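You operate a simulated robot arm through the tools that you are given. There is no shell and no other tool. Be economical: measure what you need, move in short steps, check, and stop when the job is done.

Carry out the task below with a simulated two-armed robot. There is one attempt and no reset: what you move stays moved.

Task
Take the used block out of the teal pad clamp.
Fine: stand the clamp next to the used tray, post toward it, hold it while you turn its knob free, block into that tray, clamp to the end of the desk; leave the other blocks and pads. Set down upright: teal pad clamp.
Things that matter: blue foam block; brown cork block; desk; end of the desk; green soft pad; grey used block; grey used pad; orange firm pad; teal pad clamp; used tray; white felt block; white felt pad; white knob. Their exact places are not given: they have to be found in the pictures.

Only the result counts: the job must be done as asked and must still hold three seconds after the hand-in. Knocking over, shifting, dropping, spilling or breaking anything else fails it.

Robot
Two 7-joint arms with two-finger parallel grippers on one trunk, on a base that drives. Base frame: it is fixed to the floor where the robot stands at the start and does not move with it; the origin is under the middle of the robot, x ahead of it, y to its left, z up. Readings come in mm, degrees, newtons and seconds.
The left shoulder is at the start at [60, 144, 926], the right one opposite. With the tool pointing down near the work surface each hand reaches from about 100 to 660 mm from the robot's upright axis, wherever it stands, measured 20 degrees to its own side. Places, roughly: desk [500, 900, 800]; end of the desk [500, 100, 800]; grey used pad [750, 1500, 1250]; used tray [500, 1100, 800]; white knob [500, 100, 900]. Payload 1.57 kg a hand.
The TCP of each hand is the grasp point between the finger pads, 30 mm short of the fingertips. In the tool frame z runs along the fingers and y along their closing line. Largest opening 110 mm; finger width 24, thickness 12; the body of the gripper, 48 by 112 mm, starts 78 mm behind the TCP.
Orientation is that of the tool frame in the base frame, as a unit quaternion [x, y, z, w]. With the fingers straight down and closing along the base's y, the tool's x points along the base's -x, its y along +y and its z along -z.

Tools
- The arms move only by the tool apply_moves. It takes "left_moves", "right_moves" or both (then of equal length, played together; a hand with none holds still); each is a list of rows, each a list of 6 numbers: the shift along the tool's x, y, z in mm, then the turn, a rotation vector about the tool's x, y, z in degrees. In form: [[dx, dy, dz, wx, wy, wz], ...]. A call has 1 to 8 rows; each row shifts and turns the commanded pose from where the row before left it, along the tool's axes as they then stand. "left_jaw" and "right_jaw" are, for a hand that has rows, the finger opening in mm, from 0 to 110, set as the call begins (left out, the last holds). Each row takes 0.2 s and may step no farther than 50 mm and 8.6 degrees from the row before; otherwise, or with a gripper value out of range, the whole call is refused. A pose out of reach is approached as far as the arm can. The call stops where the force on the tool passes 90 N (or 10 N more than at its start, if that is more) or the arm is blocked; 0.2 s more then pass. Each finger travels about 45 mm/s and halts on what it meets, pressing with about 41 N; the grip force reading is that of the motor and also rises with nothing between the fingers. The clock runs only during rows and for 0.2 s after the last one: add rows that do not move to give the fingers time. It gives the time, the measured TCP pose, the force on the tool (base axes), the opening and the grip force at its end, in the units of the frame above (readings bear some noise), with the torque about the TCP (base axes, N m) and any sound that the robot's microphone picked up, and new pictures: "views" is both (left out), scene, wrist or none (wrist: the cameras of the hands that moved).
- Cameras (640 x 400 px; columns grow to the right, rows downward): "scene" is now at [30.1, 45.7, 1528]; the picture's right is [0.53, -0.85, 0.00], its down [-0.66, -0.41, -0.62] and it looks along [0.53, 0.33, -0.78] (base axes); focal length 283 px, centre (320, 200). "left" rides on the left gripper at [70, -16, -141] in its tool frame; the picture's right is [0.23, 0.97, 0.00], its down [-0.86, 0.20, -0.48] and it looks along [-0.47, 0.11, 0.88] (tool axes); focal length 222 px, centre (320, 200). "right" rides on the right gripper at [70, 16, -141] in its tool frame; the picture's right is [-0.23, 0.97, 0.00], its down [-0.86, -0.20, -0.48] and it looks along [-0.47, -0.11, 0.88] (tool axes); focal length 222 px, centre (320, 200).
- slide_trunk(by): slides the trunk up (or, below 0, down) by that many mm; the arms and the scene camera ride with it, the base frame stays. It gives what a move gives, with no picture.
- roll_base(legs): drives the robot by 1 to 6 legs, each [ahead, left, turn to the left] in mm, mm and degrees, along the robot's own axes; the way and the turn of a leg run together, so that a leg with both is an arc; at most 1500 mm and 180 degrees a leg. The arms and the cameras ride along, it lands a little off, and it stops where it bumps. It gives what a move gives, and a new picture of the scene camera.
- pan_tilt(pan, tilt): turns the head with the scene camera to pan (to the left, within 86 degrees either way) and tilt (down, from -29 to 69), counted from straight ahead of the robot. It gives what a move gives, and a new picture of the scene camera.
- point_at(camera, pixels): for up to 12 pixels [column, row] of the newest picture of that camera ("zoom" is the newest enlarged one), the place [x, y, z] in the base frame of the surface seen there, good to about 2 mm, but the place of the scene camera against the robot may be out by one fixed shift of up to 12 mm in any direction. It takes no simulated time.
- close_up(camera, box): a new picture of the part [left, top, right, bottom] of that camera's present view, enlarged. It takes no simulated time.
- job_done(): hands the job in; it is judged then, once.

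Go step by step. Measure first, check grasps and placings, and put right what went wrong. The budget is 80 turns and 260 pictures, counting those below and the enlarged ones. Unless the task says otherwise, let go and move clear before handing in, and close with one line.

The tools are called after ">>>" by a JSON object that holds its "fn" and its "kwargs". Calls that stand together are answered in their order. apply_moves: Moves the arms, as the interface text tells. Its arguments: {"type":"object","properties":{"left_moves":{"type":"array"},"left_jaw":{"type":"number"},"right_moves":{"type":"array"},"right_jaw":{"type":"number"},"views":{"type":"string","enum":["both","scene","wrist","none"]}},"required":[]} The other tools are called the same way: slide_trunk (by) slides the trunk up or down; roll_base (legs) drives the base; pan_tilt (pan, tilt) turns the head that bears the scene camera; point_at (camera, pixels) gives the place of the surface under pixels of a picture; close_up (camera, box) takes an enlarged picture of a part of a camera's view; job_done () hands the job in.

At the start:

```text
clock: 0.0
left_tcp_pos: [324.0, 379.3, 1000.7]
left_tcp_rot: [0.001, 1.0, 0.0, 0.001]
left_contact_force: [0.0, 0.5, 0.0]
left_ft_torque: [0.0, 0.0, 0.02]
left_gripper_width: 109.8
left_finger_force: 0.1
right_tcp_pos: [390.6, 7.8, 1000.9]
right_tcp_rot: [0.0, 1.0, 0.0, 0.0]
right_contact_force: [-0.8, 0.5, -0.8]
right_ft_torque: [-0.01, -0.02, -0.03]
right_gripper_width: 109.6
right_finger_force: 0.1
trunk travel left (down, up): [-525.0, 65.0]
robot x, y, heading: [-1.6, 1.1, 0.1]
head pan, tilt: [32.0, 51.4]
```

scene: 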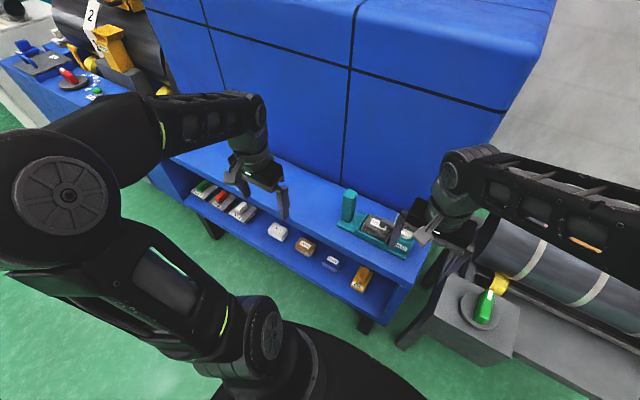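
right: 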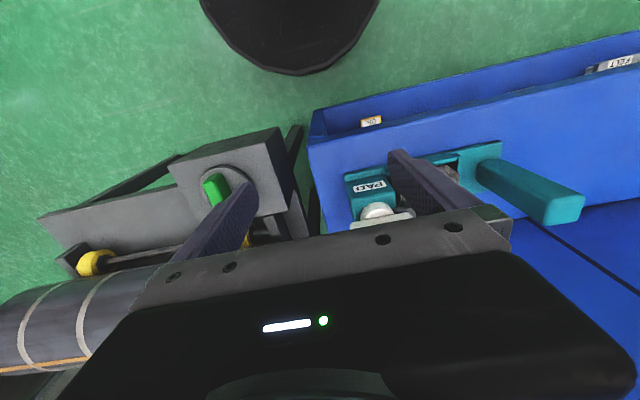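
left: 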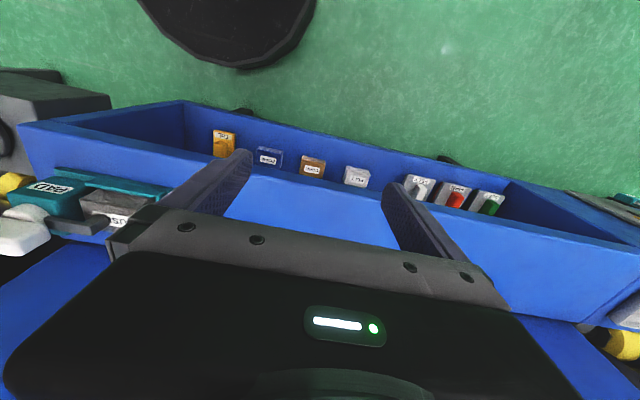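

The clamp sits near scene pixel (375,235) at the right end of the blue desk. I'll enlarge it and look around for the used tray.

>>> {"fn": "close_up", "kwargs": {"camera": "scene", "box": [320, 170, 440, 270]}}

>>> {"fn": "point_at", "kwargs": {"camera": "scene", "pixels": [[349, 192], [345, 222], [378, 225], [405, 240], [280, 230], [305, 246], [332, 262], [362, 278], [205, 190], [300, 200], [400, 270], [390, 290]]}}

>>> {"fn": "pan_tilt", "kwargs": {"pan": 75, "tilt": 45}}

```text
4.00 times, centred on (380, 220) of scene
```

zoom: 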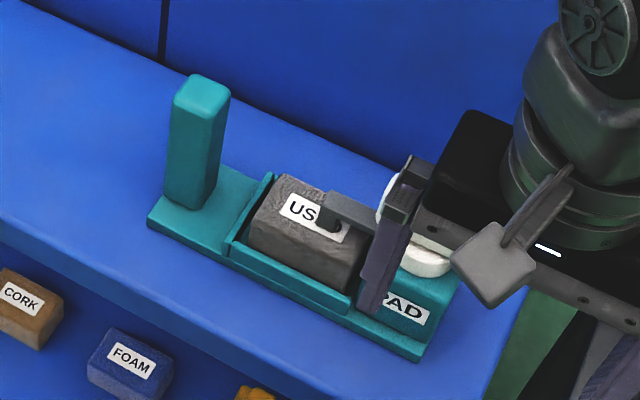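

```text
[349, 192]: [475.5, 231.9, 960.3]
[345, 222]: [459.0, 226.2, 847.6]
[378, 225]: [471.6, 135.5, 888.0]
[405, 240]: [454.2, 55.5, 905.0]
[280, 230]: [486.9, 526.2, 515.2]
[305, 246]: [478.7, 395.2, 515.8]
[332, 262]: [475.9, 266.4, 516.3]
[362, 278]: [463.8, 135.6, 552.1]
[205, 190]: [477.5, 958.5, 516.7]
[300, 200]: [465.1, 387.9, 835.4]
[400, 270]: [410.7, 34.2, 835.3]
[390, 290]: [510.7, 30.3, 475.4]
```

```text
clock: 1.1
left_tcp_pos: [324.9, 380.9, 999.4]
left_tcp_rot: [0.0, 1.0, 0.0, 0.0]
left_contact_force: [0.6, -0.3, 0.2]
left_ft_torque: [-0.01, -0.01, 0.01]
left_gripper_width: 109.9
left_finger_force: 0.1
right_tcp_pos: [390.6, 8.1, 999.3]
right_tcp_rot: [0.0, 1.0, 0.0, 0.0]
right_contact_force: [0.2, 0.3, 0.1]
right_ft_torque: [-0.01, 0.02, -0.02]
right_gripper_width: 109.7
right_finger_force: 0.1
trunk travel left (down, up): [-525.0, 65.0]
robot x, y, heading: [2.7, -0.8, -0.0]
head pan, tilt: [75.0, 45.0]
```

scene: 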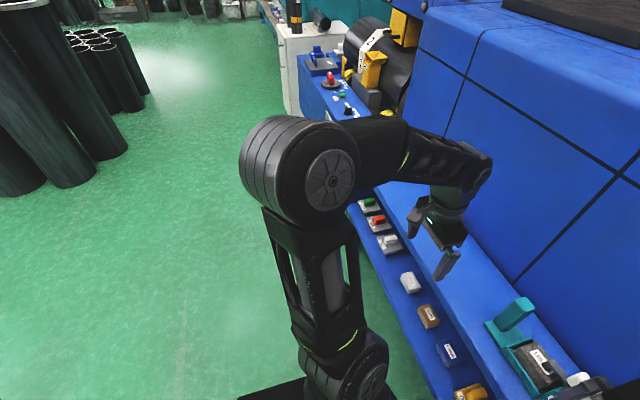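

The tray is probably behind the left arm, on the upper desk. I'll drive a little to the left along the desk and look again.

>>> {"fn": "roll_base", "kwargs": {"legs": [[0, 400, 0]]}}

>>> {"fn": "pan_tilt", "kwargs": {"pan": 50, "tilt": 40}}

```text
clock: 3.6
left_tcp_pos: [323.0, 780.5, 999.5]
left_tcp_rot: [0.0, 1.0, 0.001, 0.0]
left_contact_force: [0.1, 1.0, -0.5]
left_ft_torque: [-0.02, 0.01, 0.01]
left_gripper_width: 109.8
left_finger_force: 0.1
right_tcp_pos: [389.3, 407.6, 999.2]
right_tcp_rot: [-0.002, 1.0, -0.001, 0.0]
right_contact_force: [0.8, -0.9, 0.1]
right_ft_torque: [-0.01, -0.01, -0.02]
right_gripper_width: 110.0
right_finger_force: 0.1
trunk travel left (down, up): [-525.0, 65.0]
robot x, y, heading: [-0.8, 399.2, -0.1]
head pan, tilt: [75.0, 45.0]
```

scene: 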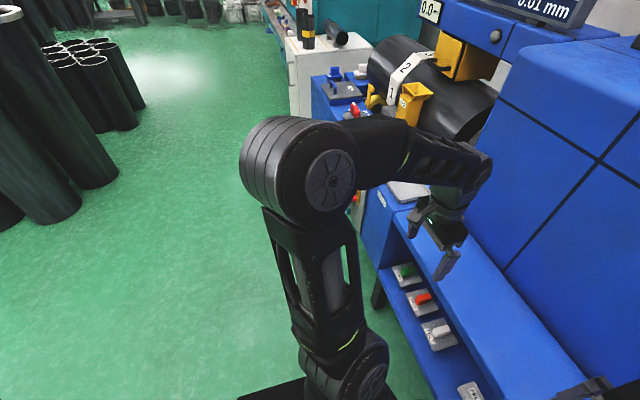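

```text
clock: 4.5
left_tcp_pos: [324.6, 779.7, 999.0]
left_tcp_rot: [-0.002, 1.0, 0.0, 0.0]
left_contact_force: [0.2, 0.0, -0.3]
left_ft_torque: [-0.02, -0.02, -0.01]
left_gripper_width: 110.0
left_finger_force: 0.1
right_tcp_pos: [389.9, 407.6, 999.0]
right_tcp_rot: [-0.001, 1.0, -0.001, 0.001]
right_contact_force: [0.3, 1.0, 0.0]
right_ft_torque: [-0.02, -0.02, -0.01]
right_gripper_width: 110.0
right_finger_force: 0.1
trunk travel left (down, up): [-525.0, 65.0]
robot x, y, heading: [2.2, 398.4, 0.2]
head pan, tilt: [50.0, 40.0]
```

scene: 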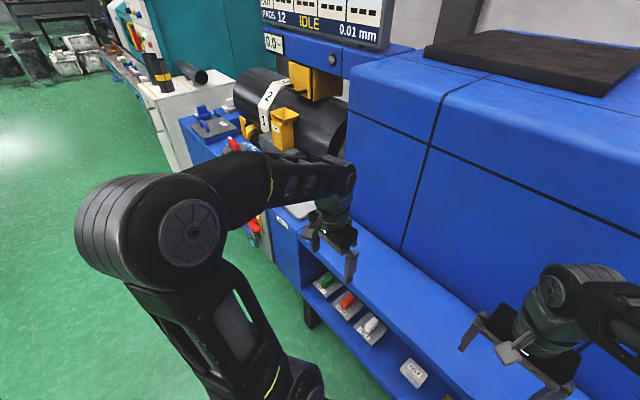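

The tray's white edge shows at (297,212), behind the left hand. I'll take close-ups from both cameras.

>>> {"fn": "close_up", "kwargs": {"camera": "scene", "box": [250, 180, 410, 280]}}

>>> {"fn": "apply_moves", "kwargs": {"left_moves": [[0, -40, 0, 0, 0, 0], [0, -40, 0, 0, 0, 0], [0, -40, 0, 0, 0, 0]]}}

```text
4.00 times, centred on (330, 230) of scene
```

zoom: 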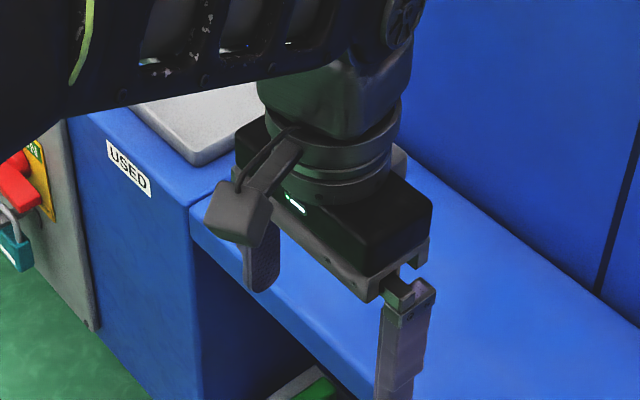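

```text
clock: 5.3
left_tcp_pos: [324.5, 661.1, 1001.2]
left_tcp_rot: [-0.001, 1.0, 0.001, 0.0]
left_contact_force: [-0.5, 0.3, 0.5]
left_ft_torque: [0.0, 0.02, -0.01]
left_gripper_width: 110.0
left_finger_force: 0.0
right_tcp_pos: [390.5, 407.3, 1000.6]
right_tcp_rot: [-0.001, 1.0, -0.001, 0.0]
right_contact_force: [-0.3, 0.6, -0.4]
right_ft_torque: [0.04, 0.01, -0.01]
right_gripper_width: 110.0
right_finger_force: 0.1
trunk travel left (down, up): [-525.0, 65.0]
robot x, y, heading: [-1.0, 397.9, 0.2]
head pan, tilt: [50.0, 40.0]
```

scene: 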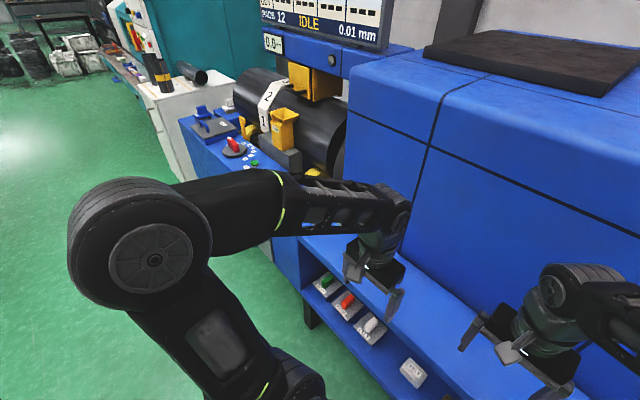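
left: 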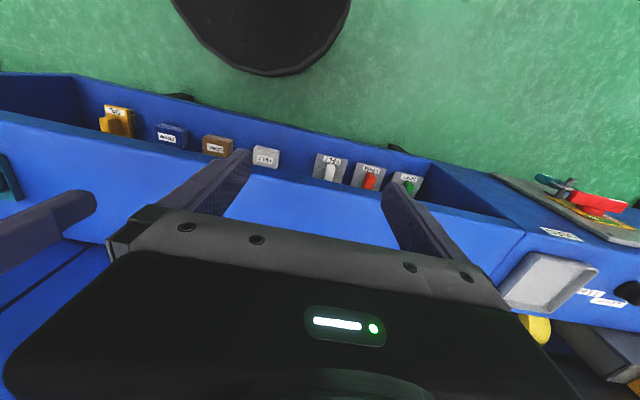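

The left wrist view shows the used tray at about (548,282). I'll measure it.

>>> {"fn": "point_at", "kwargs": {"camera": "left", "pixels": [[550, 280], [538, 255], [594, 270], [552, 308], [505, 298], [520, 237], [490, 270], [440, 222], [300, 190], [250, 210], [560, 235]]}}

>>> {"fn": "close_up", "kwargs": {"camera": "left", "box": [460, 200, 640, 320]}}

```text
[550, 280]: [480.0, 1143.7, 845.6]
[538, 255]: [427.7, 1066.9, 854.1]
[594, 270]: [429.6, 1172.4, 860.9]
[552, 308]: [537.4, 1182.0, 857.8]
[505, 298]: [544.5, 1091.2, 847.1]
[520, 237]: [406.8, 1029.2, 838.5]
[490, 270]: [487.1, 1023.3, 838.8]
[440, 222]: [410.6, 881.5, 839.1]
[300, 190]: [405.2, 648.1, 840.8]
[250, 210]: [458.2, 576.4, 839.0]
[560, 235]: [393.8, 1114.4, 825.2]
```

```text
3.33 times, centred on (550, 260) of left
```

zoom: 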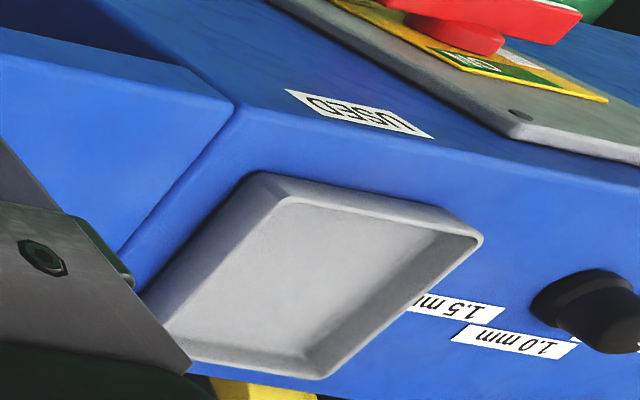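

The tray spans x≈428–545, y≈1066–1182, with its floor at z≈845. I'll drive back to the clamp, pull the right hand aside and look closely.

>>> {"fn": "roll_base", "kwargs": {"legs": [[0, -340, 0]]}}

>>> {"fn": "apply_moves", "kwargs": {"left_moves": [[0, -20, -40, 0, 0, 0], [0, -20, -40, 0, 0, 0], [0, -20, 0, 0, 0, 0], [0, -20, 0, 0, 0, 0], [0, 0, 0, 0, 0, 0]], "right_moves": [[0, -40, -40, 0, 0, 0], [0, -40, -40, 0, 0, 0], [40, -40, 0, 0, 0, 0], [40, -40, 0, 0, 0, 0], [40, 0, 0, 0, 0, 0]], "views": "wrist"}}

>>> {"fn": "pan_tilt", "kwargs": {"pan": 10, "tilt": 55}}

```text
clock: 7.5
left_tcp_pos: [325.3, 319.1, 1000.2]
left_tcp_rot: [-0.001, 1.0, 0.0, -0.001]
left_contact_force: [0.3, -0.3, -0.5]
left_ft_torque: [0.03, 0.01, 0.0]
left_gripper_width: 109.7
left_finger_force: 0.0
right_tcp_pos: [389.9, 66.4, 1000.2]
right_tcp_rot: [-0.001, 1.0, 0.001, 0.001]
right_contact_force: [0.0, 0.1, -1.2]
right_ft_torque: [0.0, 0.01, 0.02]
right_gripper_width: 109.9
right_finger_force: 0.1
trunk travel left (down, up): [-525.0, 65.0]
robot x, y, heading: [1.1, 60.0, 0.3]
head pan, tilt: [50.0, 40.0]
```

scene: 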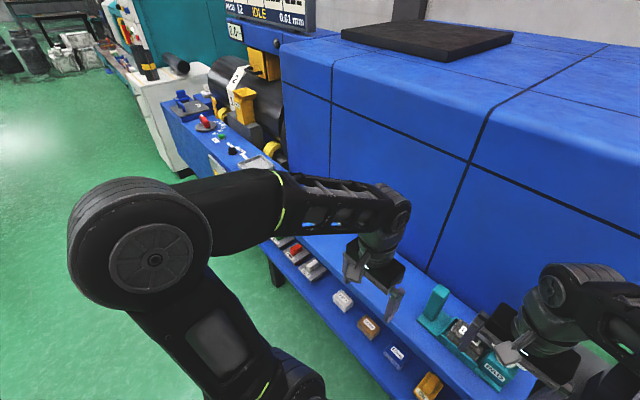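

```text
refused: row 1 steps farther than a row can; nothing moved
```

```text
clock: 8.6
left_tcp_pos: [325.0, 319.4, 999.8]
left_tcp_rot: [0.0, 1.0, 0.0, 0.001]
left_contact_force: [-1.0, -0.2, 0.4]
left_ft_torque: [0.0, -0.01, 0.02]
left_gripper_width: 109.8
left_finger_force: 0.1
right_tcp_pos: [390.0, 66.1, 1000.3]
right_tcp_rot: [-0.001, 1.0, -0.001, 0.0]
right_contact_force: [0.0, -0.3, -0.3]
right_ft_torque: [-0.02, -0.03, 0.04]
right_gripper_width: 109.8
right_finger_force: 0.0
trunk travel left (down, up): [-525.0, 65.0]
robot x, y, heading: [-1.2, 60.7, -0.1]
head pan, tilt: [10.0, 55.0]
```

scene: 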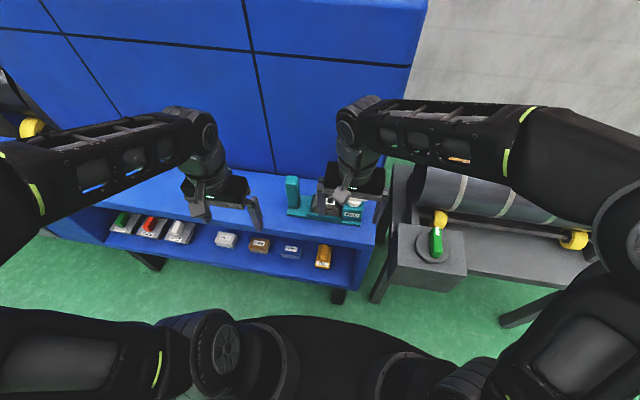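

The move was refused because a diagonal step was too long. I'll repeat it with smaller steps: left hand up, right hand up and aside.

>>> {"fn": "apply_moves", "kwargs": {"left_moves": [[0, -10, -40, 0, 0, 0], [0, -20, -40, 0, 0, 0], [0, -20, 0, 0, 0, 0], [0, -30, 0, 0, 0, 0], [0, 0, 0, 0, 0, 0]], "right_moves": [[0, -10, -48, 0, 0, 0], [0, -45, 0, 0, 0, 0], [20, -45, 0, 0, 0, 0], [20, -40, 0, 0, 0, 0], [20, 0, 0, 0, 0, 0]]}}

>>> {"fn": "close_up", "kwargs": {"camera": "scene", "box": [270, 160, 390, 235]}}

>>> {"fn": "close_up", "kwargs": {"camera": "right", "box": [320, 100, 640, 300]}}

>>> {"fn": "close_up", "kwargs": {"camera": "left", "box": [0, 100, 320, 300]}}

```text
clock: 9.8
left_tcp_pos: [323.6, 240.2, 1078.6]
left_tcp_rot: [0.0, 1.0, -0.001, 0.0]
left_contact_force: [0.2, -0.7, -0.7]
left_ft_torque: [-0.03, -0.06, 0.0]
left_gripper_width: 110.0
left_finger_force: 0.1
right_tcp_pos: [329.1, -72.8, 1047.9]
right_tcp_rot: [-0.002, 1.0, 0.0, 0.001]
right_contact_force: [0.2, -0.1, 0.2]
right_ft_torque: [-0.01, 0.0, -0.02]
right_gripper_width: 109.8
right_finger_force: 0.1
trunk travel left (down, up): [-525.0, 65.0]
robot x, y, heading: [0.1, 57.7, 0.2]
head pan, tilt: [10.0, 55.0]
```

scene: 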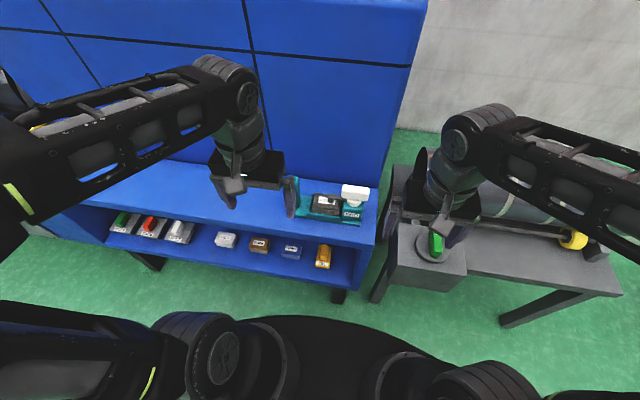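
right: 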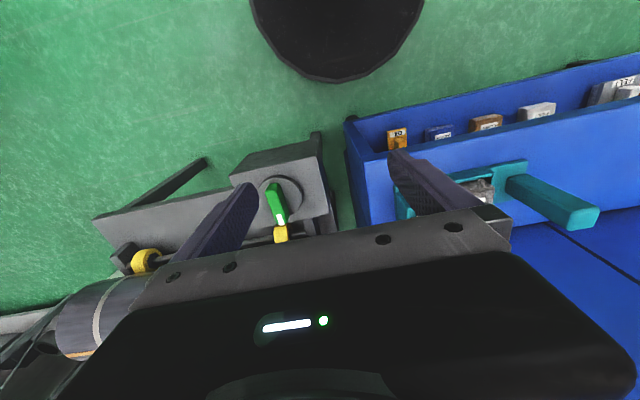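
left: 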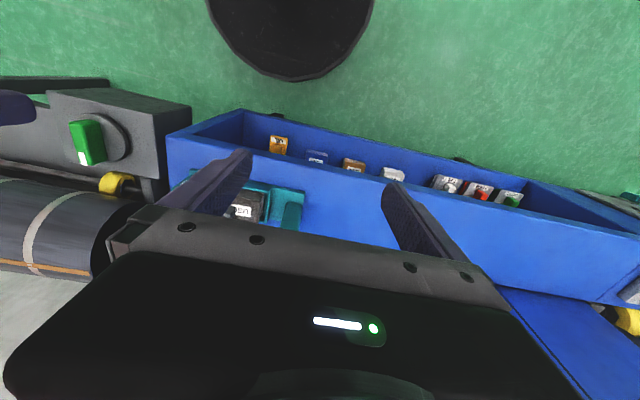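

```text
5.33 times, centred on (330, 198) of scene
```

zoom: 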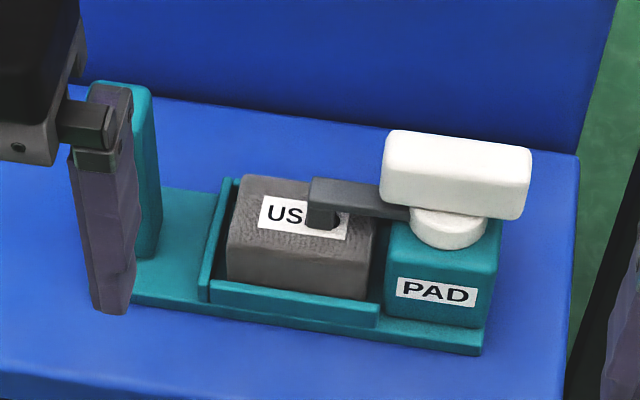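

```text
2.00 times, centred on (480, 200) of right
```

zoom: 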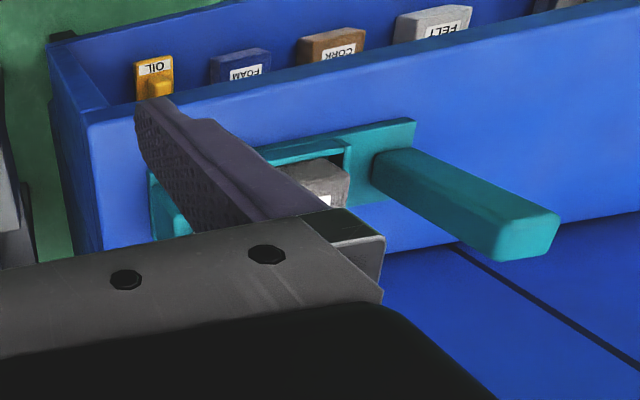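

```text
2.00 times, centred on (160, 200) of left
```

zoom: 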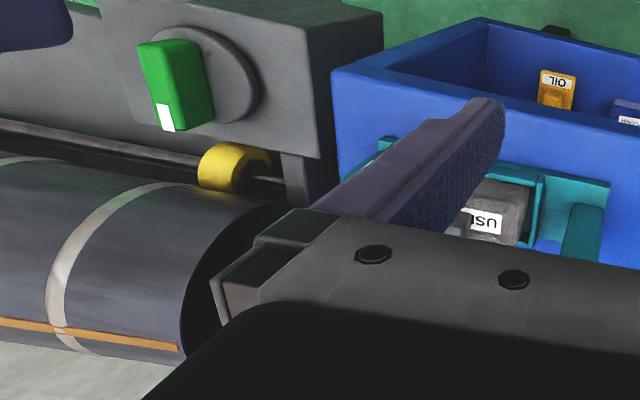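

The knob is a white T-bar lying along y on a vertical axis, with a grey arm over the block. I'll measure the details.

>>> {"fn": "close_up", "kwargs": {"camera": "scene", "box": [270, 160, 390, 235]}}

>>> {"fn": "point_at", "kwargs": {"camera": "zoom", "pixels": [[388, 140], [525, 155], [455, 150], [520, 205], [390, 190], [145, 95], [145, 240], [320, 190], [300, 225], [240, 185], [480, 345], [210, 215]]}}

>>> {"fn": "point_at", "kwargs": {"camera": "zoom", "pixels": [[370, 225], [230, 280], [365, 290], [290, 200], [390, 225], [495, 240], [130, 90], [180, 200], [550, 300], [440, 380], [570, 160], [400, 280]]}}

>>> {"fn": "point_at", "kwargs": {"camera": "right", "pixels": [[560, 215], [597, 212], [575, 228], [525, 165], [515, 185], [480, 192], [380, 228], [520, 195]]}}

```text
5.33 times, centred on (330, 198) of scene
```

zoom: 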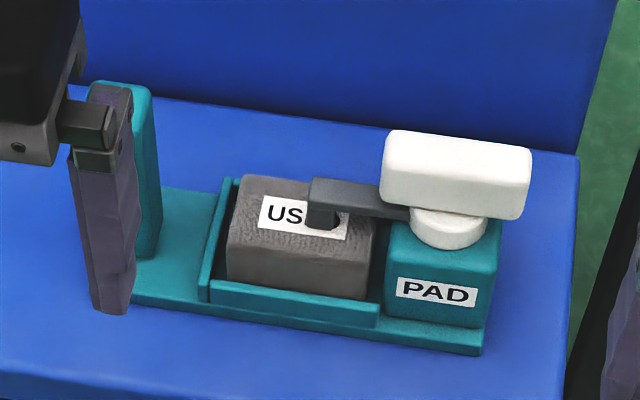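

```text
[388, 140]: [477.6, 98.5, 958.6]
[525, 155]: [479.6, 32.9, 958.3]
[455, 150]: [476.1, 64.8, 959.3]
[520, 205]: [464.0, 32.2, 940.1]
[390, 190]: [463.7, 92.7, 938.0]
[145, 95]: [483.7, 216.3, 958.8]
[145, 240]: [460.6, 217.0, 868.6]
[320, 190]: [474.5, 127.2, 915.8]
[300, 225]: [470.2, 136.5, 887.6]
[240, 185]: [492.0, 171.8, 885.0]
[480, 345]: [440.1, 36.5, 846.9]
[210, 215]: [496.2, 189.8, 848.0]
```

```text
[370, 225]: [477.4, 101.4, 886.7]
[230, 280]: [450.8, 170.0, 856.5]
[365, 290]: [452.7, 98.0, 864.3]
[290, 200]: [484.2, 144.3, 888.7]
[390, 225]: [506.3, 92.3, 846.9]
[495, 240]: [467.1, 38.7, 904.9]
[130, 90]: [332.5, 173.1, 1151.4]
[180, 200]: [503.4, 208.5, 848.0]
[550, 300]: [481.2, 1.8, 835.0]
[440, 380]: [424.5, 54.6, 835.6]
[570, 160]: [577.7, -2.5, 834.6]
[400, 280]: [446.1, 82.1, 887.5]
```

```text
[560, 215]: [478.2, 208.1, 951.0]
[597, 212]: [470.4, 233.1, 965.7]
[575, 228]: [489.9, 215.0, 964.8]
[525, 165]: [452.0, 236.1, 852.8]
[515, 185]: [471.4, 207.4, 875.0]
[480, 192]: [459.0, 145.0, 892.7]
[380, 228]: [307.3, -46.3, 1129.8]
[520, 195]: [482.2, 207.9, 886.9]
```

The post is about 30 mm square, centred near (476,223), with its top at z≈965. I'll move the left hand over it before descending.

>>> {"fn": "apply_moves", "kwargs": {"left_moves": [[-50, 0, 0, 0, 0, 0], [-50, -8, 0, 0, 0, 0], [-50, -9, 0, 0, 0, 0], [-2, 0, 30, 0, 0, 0], [0, 0, 0, 0, 0, 0]], "left_jaw": 80}}

>>> {"fn": "close_up", "kwargs": {"camera": "scene", "box": [250, 120, 410, 220]}}

>>> {"fn": "close_up", "kwargs": {"camera": "left", "box": [120, 120, 520, 370]}}

```text
refused: row 2 steps farther than a row can; nothing moved
```

```text
4.00 times, centred on (330, 170) of scene
```

zoom: 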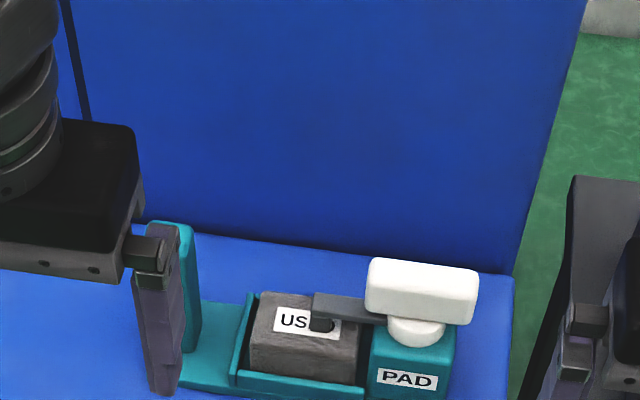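

```text
1.60 times, centred on (320, 245) of left
```

zoom: 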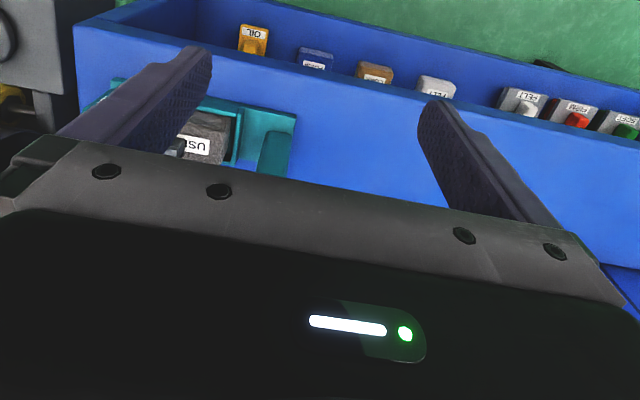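

That step was just over the limit. I'll resend it with shorter steps.

>>> {"fn": "apply_moves", "kwargs": {"left_moves": [[-40, -4, 0, 0, 0, 0], [-40, -4, 0, 0, 0, 0], [-40, -4, 0, 0, 0, 0], [-32, -5, 0, 0, 0, 0], [0, 0, 30, 0, 0, 0], [0, 0, 0, 0, 0, 0]], "left_jaw": 80}}

>>> {"fn": "close_up", "kwargs": {"camera": "left", "box": [120, 120, 520, 370]}}

```text
clock: 11.2
left_tcp_pos: [477.3, 222.9, 1049.7]
left_tcp_rot: [-0.001, 1.0, 0.0, 0.0]
left_contact_force: [0.0, -0.4, -0.3]
left_ft_torque: [-0.01, 0.03, 0.0]
left_gripper_width: 80.2
left_finger_force: 0.0
right_tcp_pos: [331.1, -72.5, 1047.6]
right_tcp_rot: [-0.001, 1.0, 0.0, 0.0]
right_contact_force: [-0.8, -0.3, 0.5]
right_ft_torque: [0.01, 0.01, -0.07]
right_gripper_width: 109.8
right_finger_force: 0.0
trunk travel left (down, up): [-525.0, 65.0]
robot x, y, heading: [-0.5, 58.0, -0.1]
head pan, tilt: [10.0, 55.0]
```

scene: 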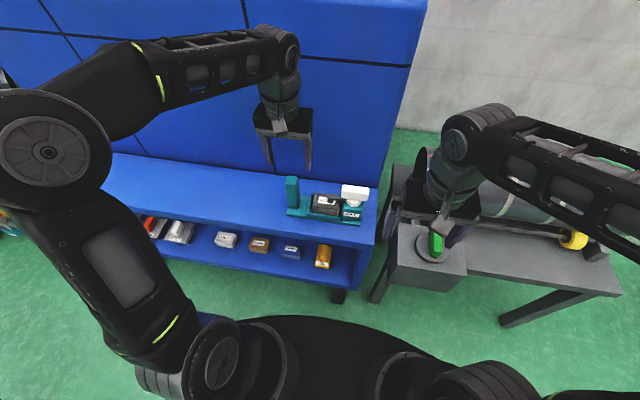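
left: 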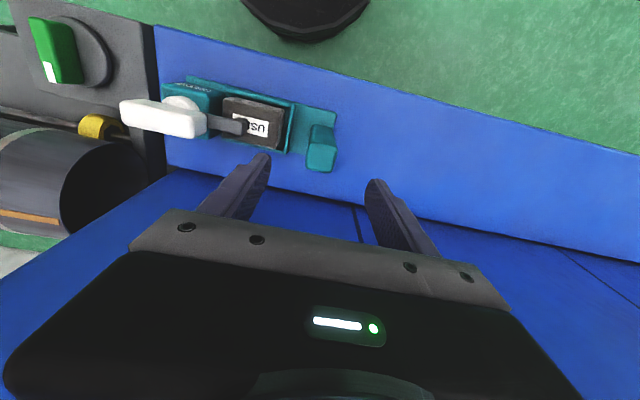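

```text
1.60 times, centred on (320, 245) of left
```

zoom: 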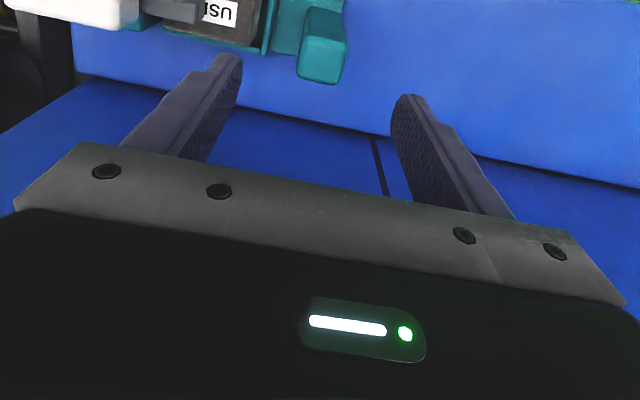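

The left wrist camera now sees the whole clamp. I'll measure it in the arm's own frame.

>>> {"fn": "close_up", "kwargs": {"camera": "left", "box": [110, 60, 350, 210]}}

```text
2.67 times, centred on (230, 135) of left
```

zoom: 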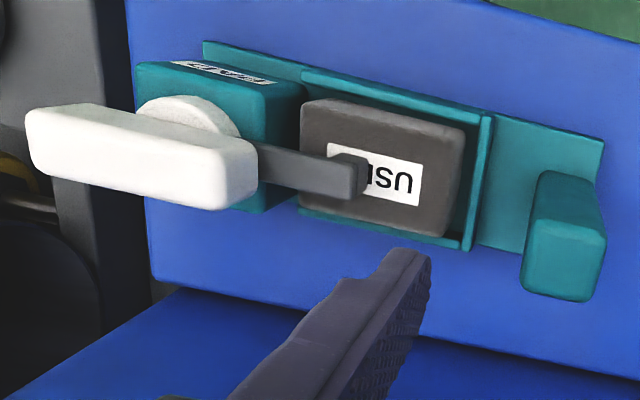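

>>> {"fn": "point_at", "kwargs": {"camera": "zoom", "pixels": [[535, 225], [602, 237], [590, 298], [525, 287], [32, 115], [250, 150], [250, 200], [40, 170], [320, 105], [460, 140], [445, 230], [315, 200]]}}

>>> {"fn": "point_at", "kwargs": {"camera": "zoom", "pixels": [[340, 165], [270, 170], [160, 70], [270, 90], [600, 150], [595, 180], [210, 48], [485, 130], [150, 150], [330, 285], [300, 80], [475, 160]]}}

```text
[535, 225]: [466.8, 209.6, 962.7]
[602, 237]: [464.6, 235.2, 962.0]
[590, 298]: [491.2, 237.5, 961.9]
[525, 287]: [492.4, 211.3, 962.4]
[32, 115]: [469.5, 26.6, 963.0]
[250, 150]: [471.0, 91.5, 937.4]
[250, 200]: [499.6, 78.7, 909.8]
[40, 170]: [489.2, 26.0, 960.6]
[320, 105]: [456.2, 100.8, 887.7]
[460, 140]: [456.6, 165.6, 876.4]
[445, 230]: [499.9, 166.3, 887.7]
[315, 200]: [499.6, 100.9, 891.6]
```

```text
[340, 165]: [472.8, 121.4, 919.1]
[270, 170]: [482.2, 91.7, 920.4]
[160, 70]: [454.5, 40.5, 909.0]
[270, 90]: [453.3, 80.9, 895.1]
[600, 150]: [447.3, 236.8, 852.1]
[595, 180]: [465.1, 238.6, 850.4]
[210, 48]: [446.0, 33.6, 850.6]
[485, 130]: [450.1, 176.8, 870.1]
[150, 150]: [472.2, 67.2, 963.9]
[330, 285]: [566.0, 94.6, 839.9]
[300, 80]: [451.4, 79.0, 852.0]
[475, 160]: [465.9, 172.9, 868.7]
```

The post centre is (478.5, 223) and its top is at 963; the knob bar spans x 468–490, y 24–95, with its axis at about (478,60). I'll descend on the post and grip it.

>>> {"fn": "apply_moves", "kwargs": {"left_moves": [[-1, 0, 45, 0, 0, 0], [0, 0, 45, 0, 0, 0], [0, 0, 35, 0, 0, 0], [0, 0, 0, 0, 0, 0]], "left_jaw": 80, "views": "wrist"}}

>>> {"fn": "apply_moves", "kwargs": {"left_moves": [[0, 0, 0, 0, 0, 0], [0, 0, 0, 0, 0, 0], [0, 0, 0, 0, 0, 0], [0, 0, 0, 0, 0, 0], [0, 0, 0, 0, 0, 0]], "left_jaw": 15, "views": "both"}}

```text
clock: 12.2
left_tcp_pos: [478.2, 223.4, 924.9]
left_tcp_rot: [-0.001, 1.0, 0.0, 0.0]
left_contact_force: [0.6, 0.5, -0.4]
left_ft_torque: [0.0, 0.01, -0.02]
left_gripper_width: 80.0
left_finger_force: 0.1
right_tcp_pos: [330.8, -72.0, 1047.3]
right_tcp_rot: [-0.001, 1.0, 0.0, 0.0]
right_contact_force: [-1.2, 0.7, 0.2]
right_ft_torque: [-0.04, -0.01, 0.02]
right_gripper_width: 109.8
right_finger_force: 0.1
trunk travel left (down, up): [-525.0, 65.0]
robot x, y, heading: [-0.1, 61.3, 0.1]
head pan, tilt: [10.0, 55.0]
```

left: 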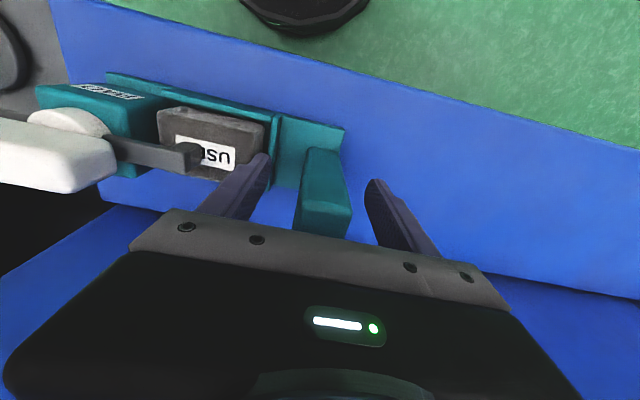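

```text
clock: 13.4
left_tcp_pos: [478.3, 223.0, 923.6]
left_tcp_rot: [-0.001, 1.0, 0.0, 0.0]
left_contact_force: [-0.3, 2.3, 0.1]
left_ft_torque: [0.04, 0.06, -0.07]
left_gripper_width: 31.9
left_finger_force: 33.8
right_tcp_pos: [331.0, -73.5, 1048.1]
right_tcp_rot: [-0.001, 1.0, -0.001, -0.001]
right_contact_force: [0.4, -0.4, 0.2]
right_ft_torque: [-0.03, 0.01, -0.02]
right_gripper_width: 109.8
right_finger_force: 0.0
trunk travel left (down, up): [-525.0, 65.0]
robot x, y, heading: [1.1, 55.8, 0.3]
head pan, tilt: [10.0, 55.0]
```

scene: 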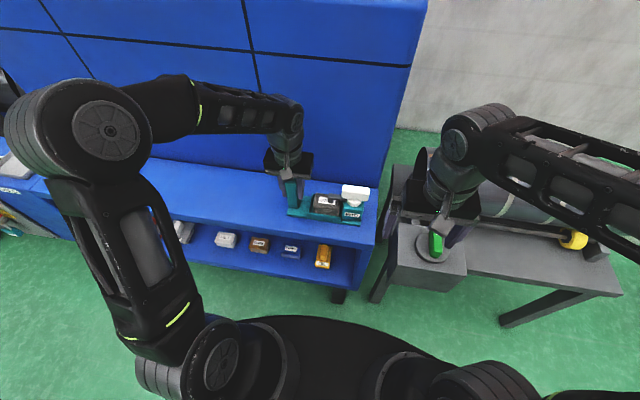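
left: 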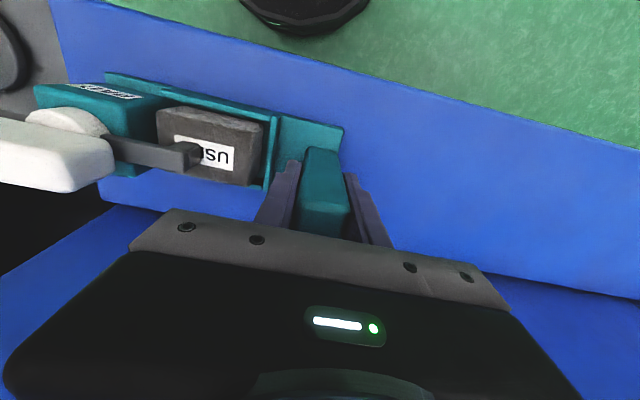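

The post is gripped, with the opening at 32 mm. I'll lift slowly and check the weight and tilt.

>>> {"fn": "apply_moves", "kwargs": {"left_moves": [[0, 0, -10, 0, 0, 0], [0, 0, -15, 0, 0, 0], [0, 0, -15, 0, 0, 0], [0, 0, 0, 0, 0, 0]], "left_jaw": 10}}

>>> {"fn": "close_up", "kwargs": {"camera": "scene", "box": [270, 150, 390, 225]}}

```text
clock: 14.4
left_tcp_pos: [478.6, 223.2, 964.7]
left_tcp_rot: [-0.001, 1.0, 0.0, -0.001]
left_contact_force: [-0.4, 0.0, -5.4]
left_ft_torque: [0.55, 0.01, 0.05]
left_gripper_width: 32.0
left_finger_force: 40.9
right_tcp_pos: [331.2, -73.6, 1047.5]
right_tcp_rot: [0.0, 1.0, -0.001, 0.0]
right_contact_force: [0.2, -0.3, 0.7]
right_ft_torque: [-0.02, 0.01, -0.03]
right_gripper_width: 110.2
right_finger_force: 0.1
trunk travel left (down, up): [-525.0, 65.0]
robot x, y, heading: [0.1, 59.1, 0.2]
head pan, tilt: [10.0, 55.0]
```

scene: 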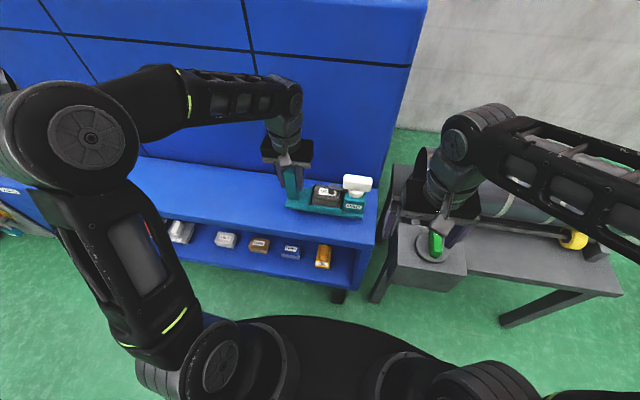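
left: 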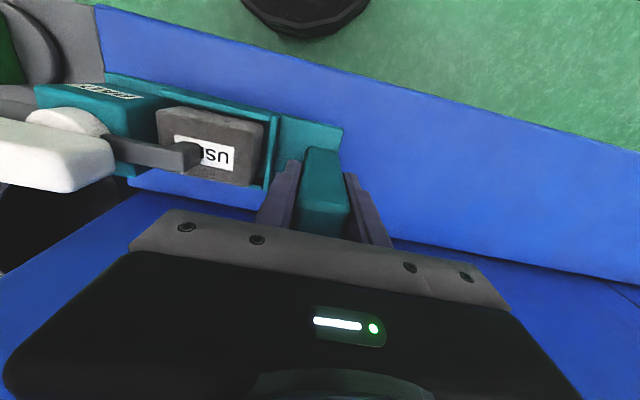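

```text
5.33 times, centred on (330, 188) of scene
```

zoom: 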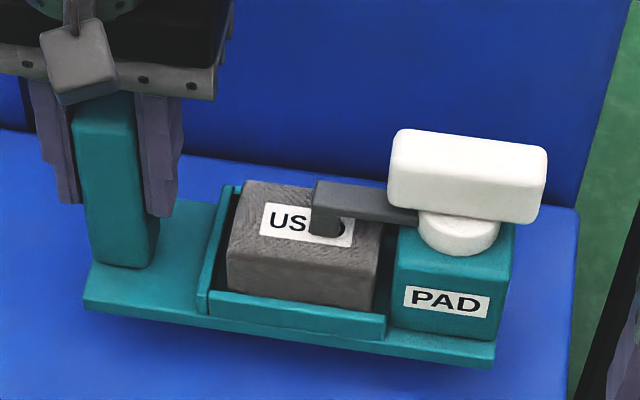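

The clamp is up and level, weighing about 5.4 N. Before driving I'll check how far the left elbow sticks out and where the machine to the left stands.

>>> {"fn": "point_at", "kwargs": {"camera": "scene", "pixels": [[10, 120], [90, 140], [40, 180], [150, 90], [150, 260]]}}

>>> {"fn": "pan_tilt", "kwargs": {"pan": 70, "tilt": 30}}

```text
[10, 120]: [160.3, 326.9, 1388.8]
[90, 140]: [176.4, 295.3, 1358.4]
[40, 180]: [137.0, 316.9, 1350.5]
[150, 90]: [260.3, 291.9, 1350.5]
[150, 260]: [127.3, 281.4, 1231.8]
```

```text
clock: 15.7
left_tcp_pos: [477.8, 222.9, 963.4]
left_tcp_rot: [-0.001, 1.0, 0.0, 0.001]
left_contact_force: [0.1, -0.2, -6.9]
left_ft_torque: [0.55, 0.03, 0.0]
left_gripper_width: 31.8
left_finger_force: 40.4
right_tcp_pos: [330.9, -73.1, 1047.8]
right_tcp_rot: [-0.001, 1.0, 0.0, 0.0]
right_contact_force: [0.0, 0.4, 0.1]
right_ft_torque: [0.0, 0.0, 0.04]
right_gripper_width: 110.1
right_finger_force: 0.0
trunk travel left (down, up): [-525.0, 65.0]
robot x, y, heading: [2.1, 56.9, 0.4]
head pan, tilt: [70.0, 30.0]
```

scene: 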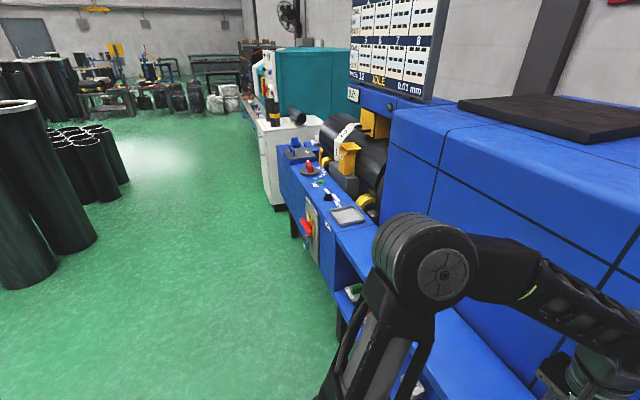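

The path is clear; the elbow sits high, about 270 mm left of the robot's axis. I'll drive left 780 mm.

>>> {"fn": "roll_base", "kwargs": {"legs": [[0, 400, 0], [0, 380, 0]]}}

>>> {"fn": "pan_tilt", "kwargs": {"pan": 20, "tilt": 55}}

>>> {"fn": "close_up", "kwargs": {"camera": "left", "box": [0, 0, 640, 400]}}

```text
clock: 20.2
left_tcp_pos: [478.0, 1005.1, 964.7]
left_tcp_rot: [0.0, 1.0, 0.0, 0.0]
left_contact_force: [-0.4, 0.6, -5.2]
left_ft_torque: [0.54, 0.0, 0.02]
left_gripper_width: 32.1
left_finger_force: 40.8
right_tcp_pos: [330.4, 710.3, 1048.6]
right_tcp_rot: [0.0, 1.0, -0.001, 0.0]
right_contact_force: [0.1, 0.1, 0.1]
right_ft_torque: [-0.05, -0.01, -0.01]
right_gripper_width: 110.1
right_finger_force: 0.1
trunk travel left (down, up): [-525.0, 65.0]
robot x, y, heading: [-1.9, 839.1, 0.2]
head pan, tilt: [70.0, 30.0]
```

scene: 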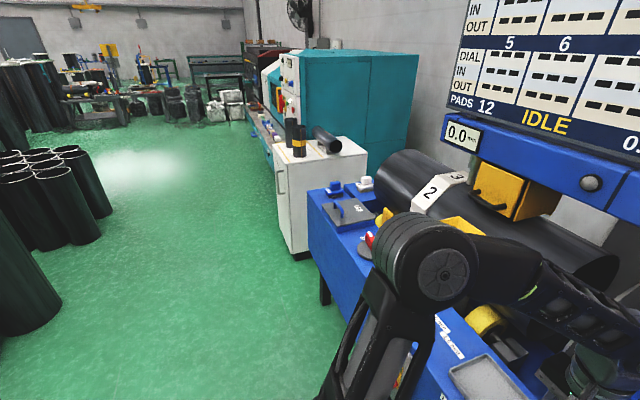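

```text
clock: 21.4
left_tcp_pos: [476.8, 1005.1, 964.1]
left_tcp_rot: [-0.001, 1.0, -0.001, 0.0]
left_contact_force: [0.8, 0.1, -5.3]
left_ft_torque: [0.54, 0.01, 0.0]
left_gripper_width: 31.9
left_finger_force: 40.3
right_tcp_pos: [329.8, 710.6, 1047.4]
right_tcp_rot: [0.0, 1.0, 0.0, 0.0]
right_contact_force: [-0.4, -0.5, 0.0]
right_ft_torque: [0.01, 0.0, -0.03]
right_gripper_width: 110.0
right_finger_force: 0.0
trunk travel left (down, up): [-525.0, 65.0]
robot x, y, heading: [-0.5, 840.1, -0.1]
head pan, tilt: [20.0, 55.0]
```

scene: 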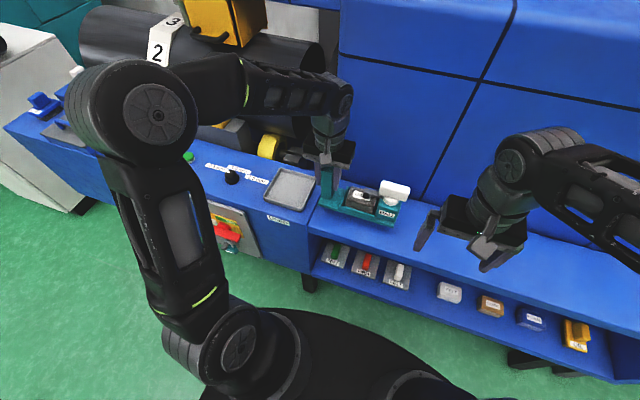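

```text
1.00 times, centred on (320, 200) of left
```

zoom: 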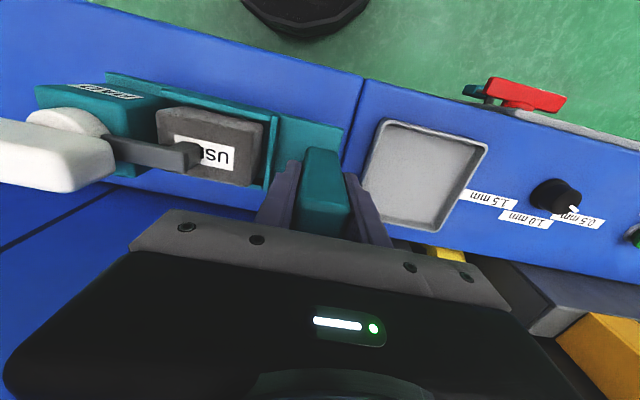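

The clamp hangs just right of the tray, post toward it. I'll measure the seam and the tray edge, and lower the clamp once the gap is confirmed.

>>> {"fn": "point_at", "kwargs": {"camera": "left", "pixels": [[365, 85], [352, 140], [384, 123], [366, 185], [485, 150], [440, 228], [420, 180], [340, 135], [250, 70]]}}

```text
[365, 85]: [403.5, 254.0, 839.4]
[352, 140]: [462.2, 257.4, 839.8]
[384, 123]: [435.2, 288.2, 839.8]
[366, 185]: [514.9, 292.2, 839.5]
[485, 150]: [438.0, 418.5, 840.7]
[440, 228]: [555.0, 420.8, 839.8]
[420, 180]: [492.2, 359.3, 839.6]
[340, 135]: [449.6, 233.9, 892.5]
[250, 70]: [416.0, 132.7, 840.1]
```

The clamp end would be at y≈1021, with the seam at about 1036 and the tray at about 1068, so the gap is good. I'll lower it.

>>> {"fn": "apply_moves", "kwargs": {"left_moves": [[0, 0, 20, 0, 0, 0], [0, 0, 14, 0, 0, 0], [0, 0, 4, 0, 0, 0], [0, 0, 2, 0, 0, 0], [0, 0, 0, 0, 0, 0]]}}

>>> {"fn": "close_up", "kwargs": {"camera": "scene", "box": [250, 140, 450, 265]}}

```text
clock: 22.6
left_tcp_pos: [476.7, 1004.0, 923.3]
left_tcp_rot: [0.001, 1.0, -0.001, 0.0]
left_contact_force: [0.5, -0.2, -6.0]
left_ft_torque: [0.56, -0.01, -0.01]
left_gripper_width: 31.8
left_finger_force: 41.0
right_tcp_pos: [329.9, 710.3, 1047.1]
right_tcp_rot: [0.0, 1.0, 0.0, -0.001]
right_contact_force: [-0.5, -0.4, 0.2]
right_ft_torque: [-0.01, 0.0, 0.02]
right_gripper_width: 110.0
right_finger_force: 0.0
trunk travel left (down, up): [-525.0, 65.0]
robot x, y, heading: [-2.4, 838.9, -0.0]
head pan, tilt: [20.0, 55.0]
```

scene: 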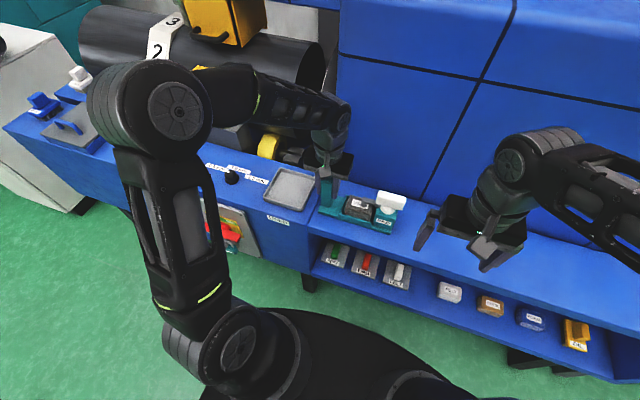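
left: 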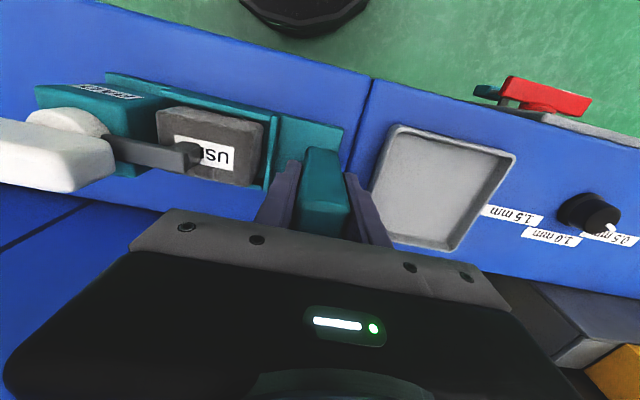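

```text
3.20 times, centred on (350, 202) of scene
```

zoom: 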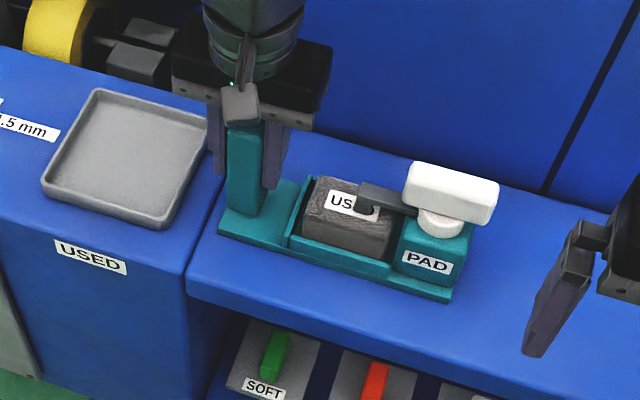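

The force still shows the clamp's full weight, so I'll lower in small steps until the load comes off.

>>> {"fn": "apply_moves", "kwargs": {"left_moves": [[0, 0, 1, 0, 0, 0], [0, 0, 0.5, 0, 0, 0], [0, 0, 0, 0, 0, 0]], "views": "none"}}

>>> {"fn": "point_at", "kwargs": {"camera": "left", "pixels": [[345, 128], [373, 80], [398, 126], [373, 190], [517, 155], [455, 248], [440, 190], [220, 120], [170, 110], [10, 125], [100, 145]]}}

```text
clock: 23.4
left_tcp_pos: [477.2, 1004.8, 926.1]
left_tcp_rot: [0.0, 1.0, 0.0, 0.001]
left_contact_force: [0.7, 3.5, 10.0]
left_ft_torque: [-0.17, 0.47, -0.11]
left_gripper_width: 31.5
left_finger_force: 40.9
right_tcp_pos: [329.1, 710.0, 1048.9]
right_tcp_rot: [-0.001, 1.0, 0.0, 0.001]
right_contact_force: [0.5, -0.5, 1.1]
right_ft_torque: [0.01, 0.01, 0.01]
right_gripper_width: 110.1
right_finger_force: 0.1
trunk travel left (down, up): [-525.0, 65.0]
robot x, y, heading: [-1.6, 843.4, -0.0]
head pan, tilt: [20.0, 55.0]
```

```text
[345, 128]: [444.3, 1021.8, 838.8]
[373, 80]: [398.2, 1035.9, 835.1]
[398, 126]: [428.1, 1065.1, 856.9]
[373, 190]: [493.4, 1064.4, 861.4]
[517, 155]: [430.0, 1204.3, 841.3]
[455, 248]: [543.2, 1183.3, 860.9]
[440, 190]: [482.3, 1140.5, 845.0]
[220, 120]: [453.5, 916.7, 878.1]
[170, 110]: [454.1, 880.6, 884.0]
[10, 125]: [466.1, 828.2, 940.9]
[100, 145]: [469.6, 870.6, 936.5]
```

The clamp now rests on the desk with the left hand holding it, about 10 N pressing down. Next I'll rotate the right wrist so its fingers close along x and can grip the knob bar.

>>> {"fn": "apply_moves", "kwargs": {"right_moves": [[0, 0, 0, 0, 0, -8.5], [0, 0, 0, 0, 0, -8.5], [0, 0, 0, 0, 0, -8.5], [0, 0, 0, 0, 0, -8.5], [0, 0, 0, 0, 0, -8.5], [0, 0, 0, 0, 0, -8.5], [0, 0, 0, 0, 0, -8.5], [0, 0, 0, 0, 0, -8.5]], "right_jaw": 70, "views": "none"}}

>>> {"fn": "apply_moves", "kwargs": {"right_moves": [[0, 0, 0, 0, 0, -8.5], [0, 0, 0, 0, 0, -8.5], [0, 0, 0, 0, 0, -5], [-20, -40, 0, 0, 0, 0], [-20, -40, 0, 0, 0, 0], [-20, -34, 0, 0, 0, 0], [-20, -34, 0, 0, 0, 0], [0, 0, 0, 0, 0, 0]], "right_jaw": 70}}

```text
clock: 25.2
left_tcp_pos: [477.0, 1004.9, 924.3]
left_tcp_rot: [0.0, 1.0, 0.0, 0.001]
left_contact_force: [6.8, 5.6, 25.1]
left_ft_torque: [-0.1, 0.53, 0.13]
left_gripper_width: 32.0
left_finger_force: 40.5
right_tcp_pos: [328.9, 709.2, 1048.7]
right_tcp_rot: [-0.561, 0.828, 0.0, -0.001]
right_contact_force: [-1.1, 0.1, -0.5]
right_ft_torque: [-0.02, -0.03, -0.01]
right_gripper_width: 69.8
right_finger_force: 0.0
trunk travel left (down, up): [-525.0, 65.0]
robot x, y, heading: [-2.5, 845.0, -0.3]
head pan, tilt: [20.0, 55.0]
```

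```text
clock: 27.0
left_tcp_pos: [474.9, 1003.2, 924.9]
left_tcp_rot: [0.0, 1.0, 0.001, 0.0]
left_contact_force: [-2.8, -0.6, 23.7]
left_ft_torque: [-0.17, 0.57, 0.07]
left_gripper_width: 31.9
left_finger_force: 40.3
right_tcp_pos: [475.7, 790.1, 1047.4]
right_tcp_rot: [0.707, -0.707, 0.0, 0.0]
right_contact_force: [-0.1, -0.1, -0.5]
right_ft_torque: [-0.05, 0.0, -0.02]
right_gripper_width: 70.1
right_finger_force: 0.0
trunk travel left (down, up): [-525.0, 65.0]
robot x, y, heading: [-0.5, 840.2, -0.0]
head pan, tilt: [20.0, 55.0]
```

scene: 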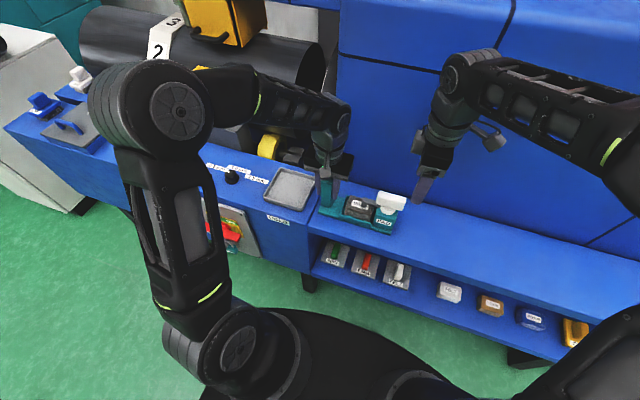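
right: 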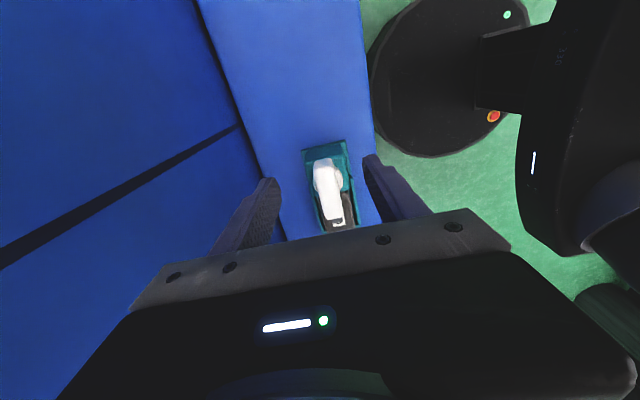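

The right hand is turned and near the knob. I'll measure the knob bar with the right wrist camera.

>>> {"fn": "close_up", "kwargs": {"camera": "right", "box": [280, 130, 400, 230]}}

>>> {"fn": "point_at", "kwargs": {"camera": "right", "pixels": [[315, 170], [336, 168], [324, 218], [341, 215], [327, 190], [330, 162]]}}

```text
4.00 times, centred on (340, 180) of right
```

zoom: 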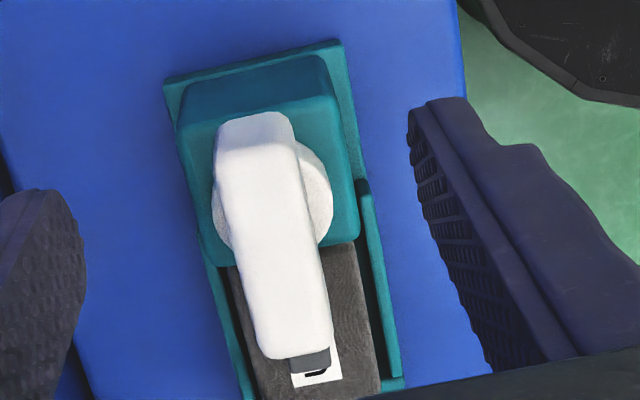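

```text
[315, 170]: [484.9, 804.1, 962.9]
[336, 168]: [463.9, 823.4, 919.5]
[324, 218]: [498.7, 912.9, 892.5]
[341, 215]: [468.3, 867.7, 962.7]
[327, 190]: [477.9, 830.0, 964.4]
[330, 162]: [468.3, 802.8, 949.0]
```

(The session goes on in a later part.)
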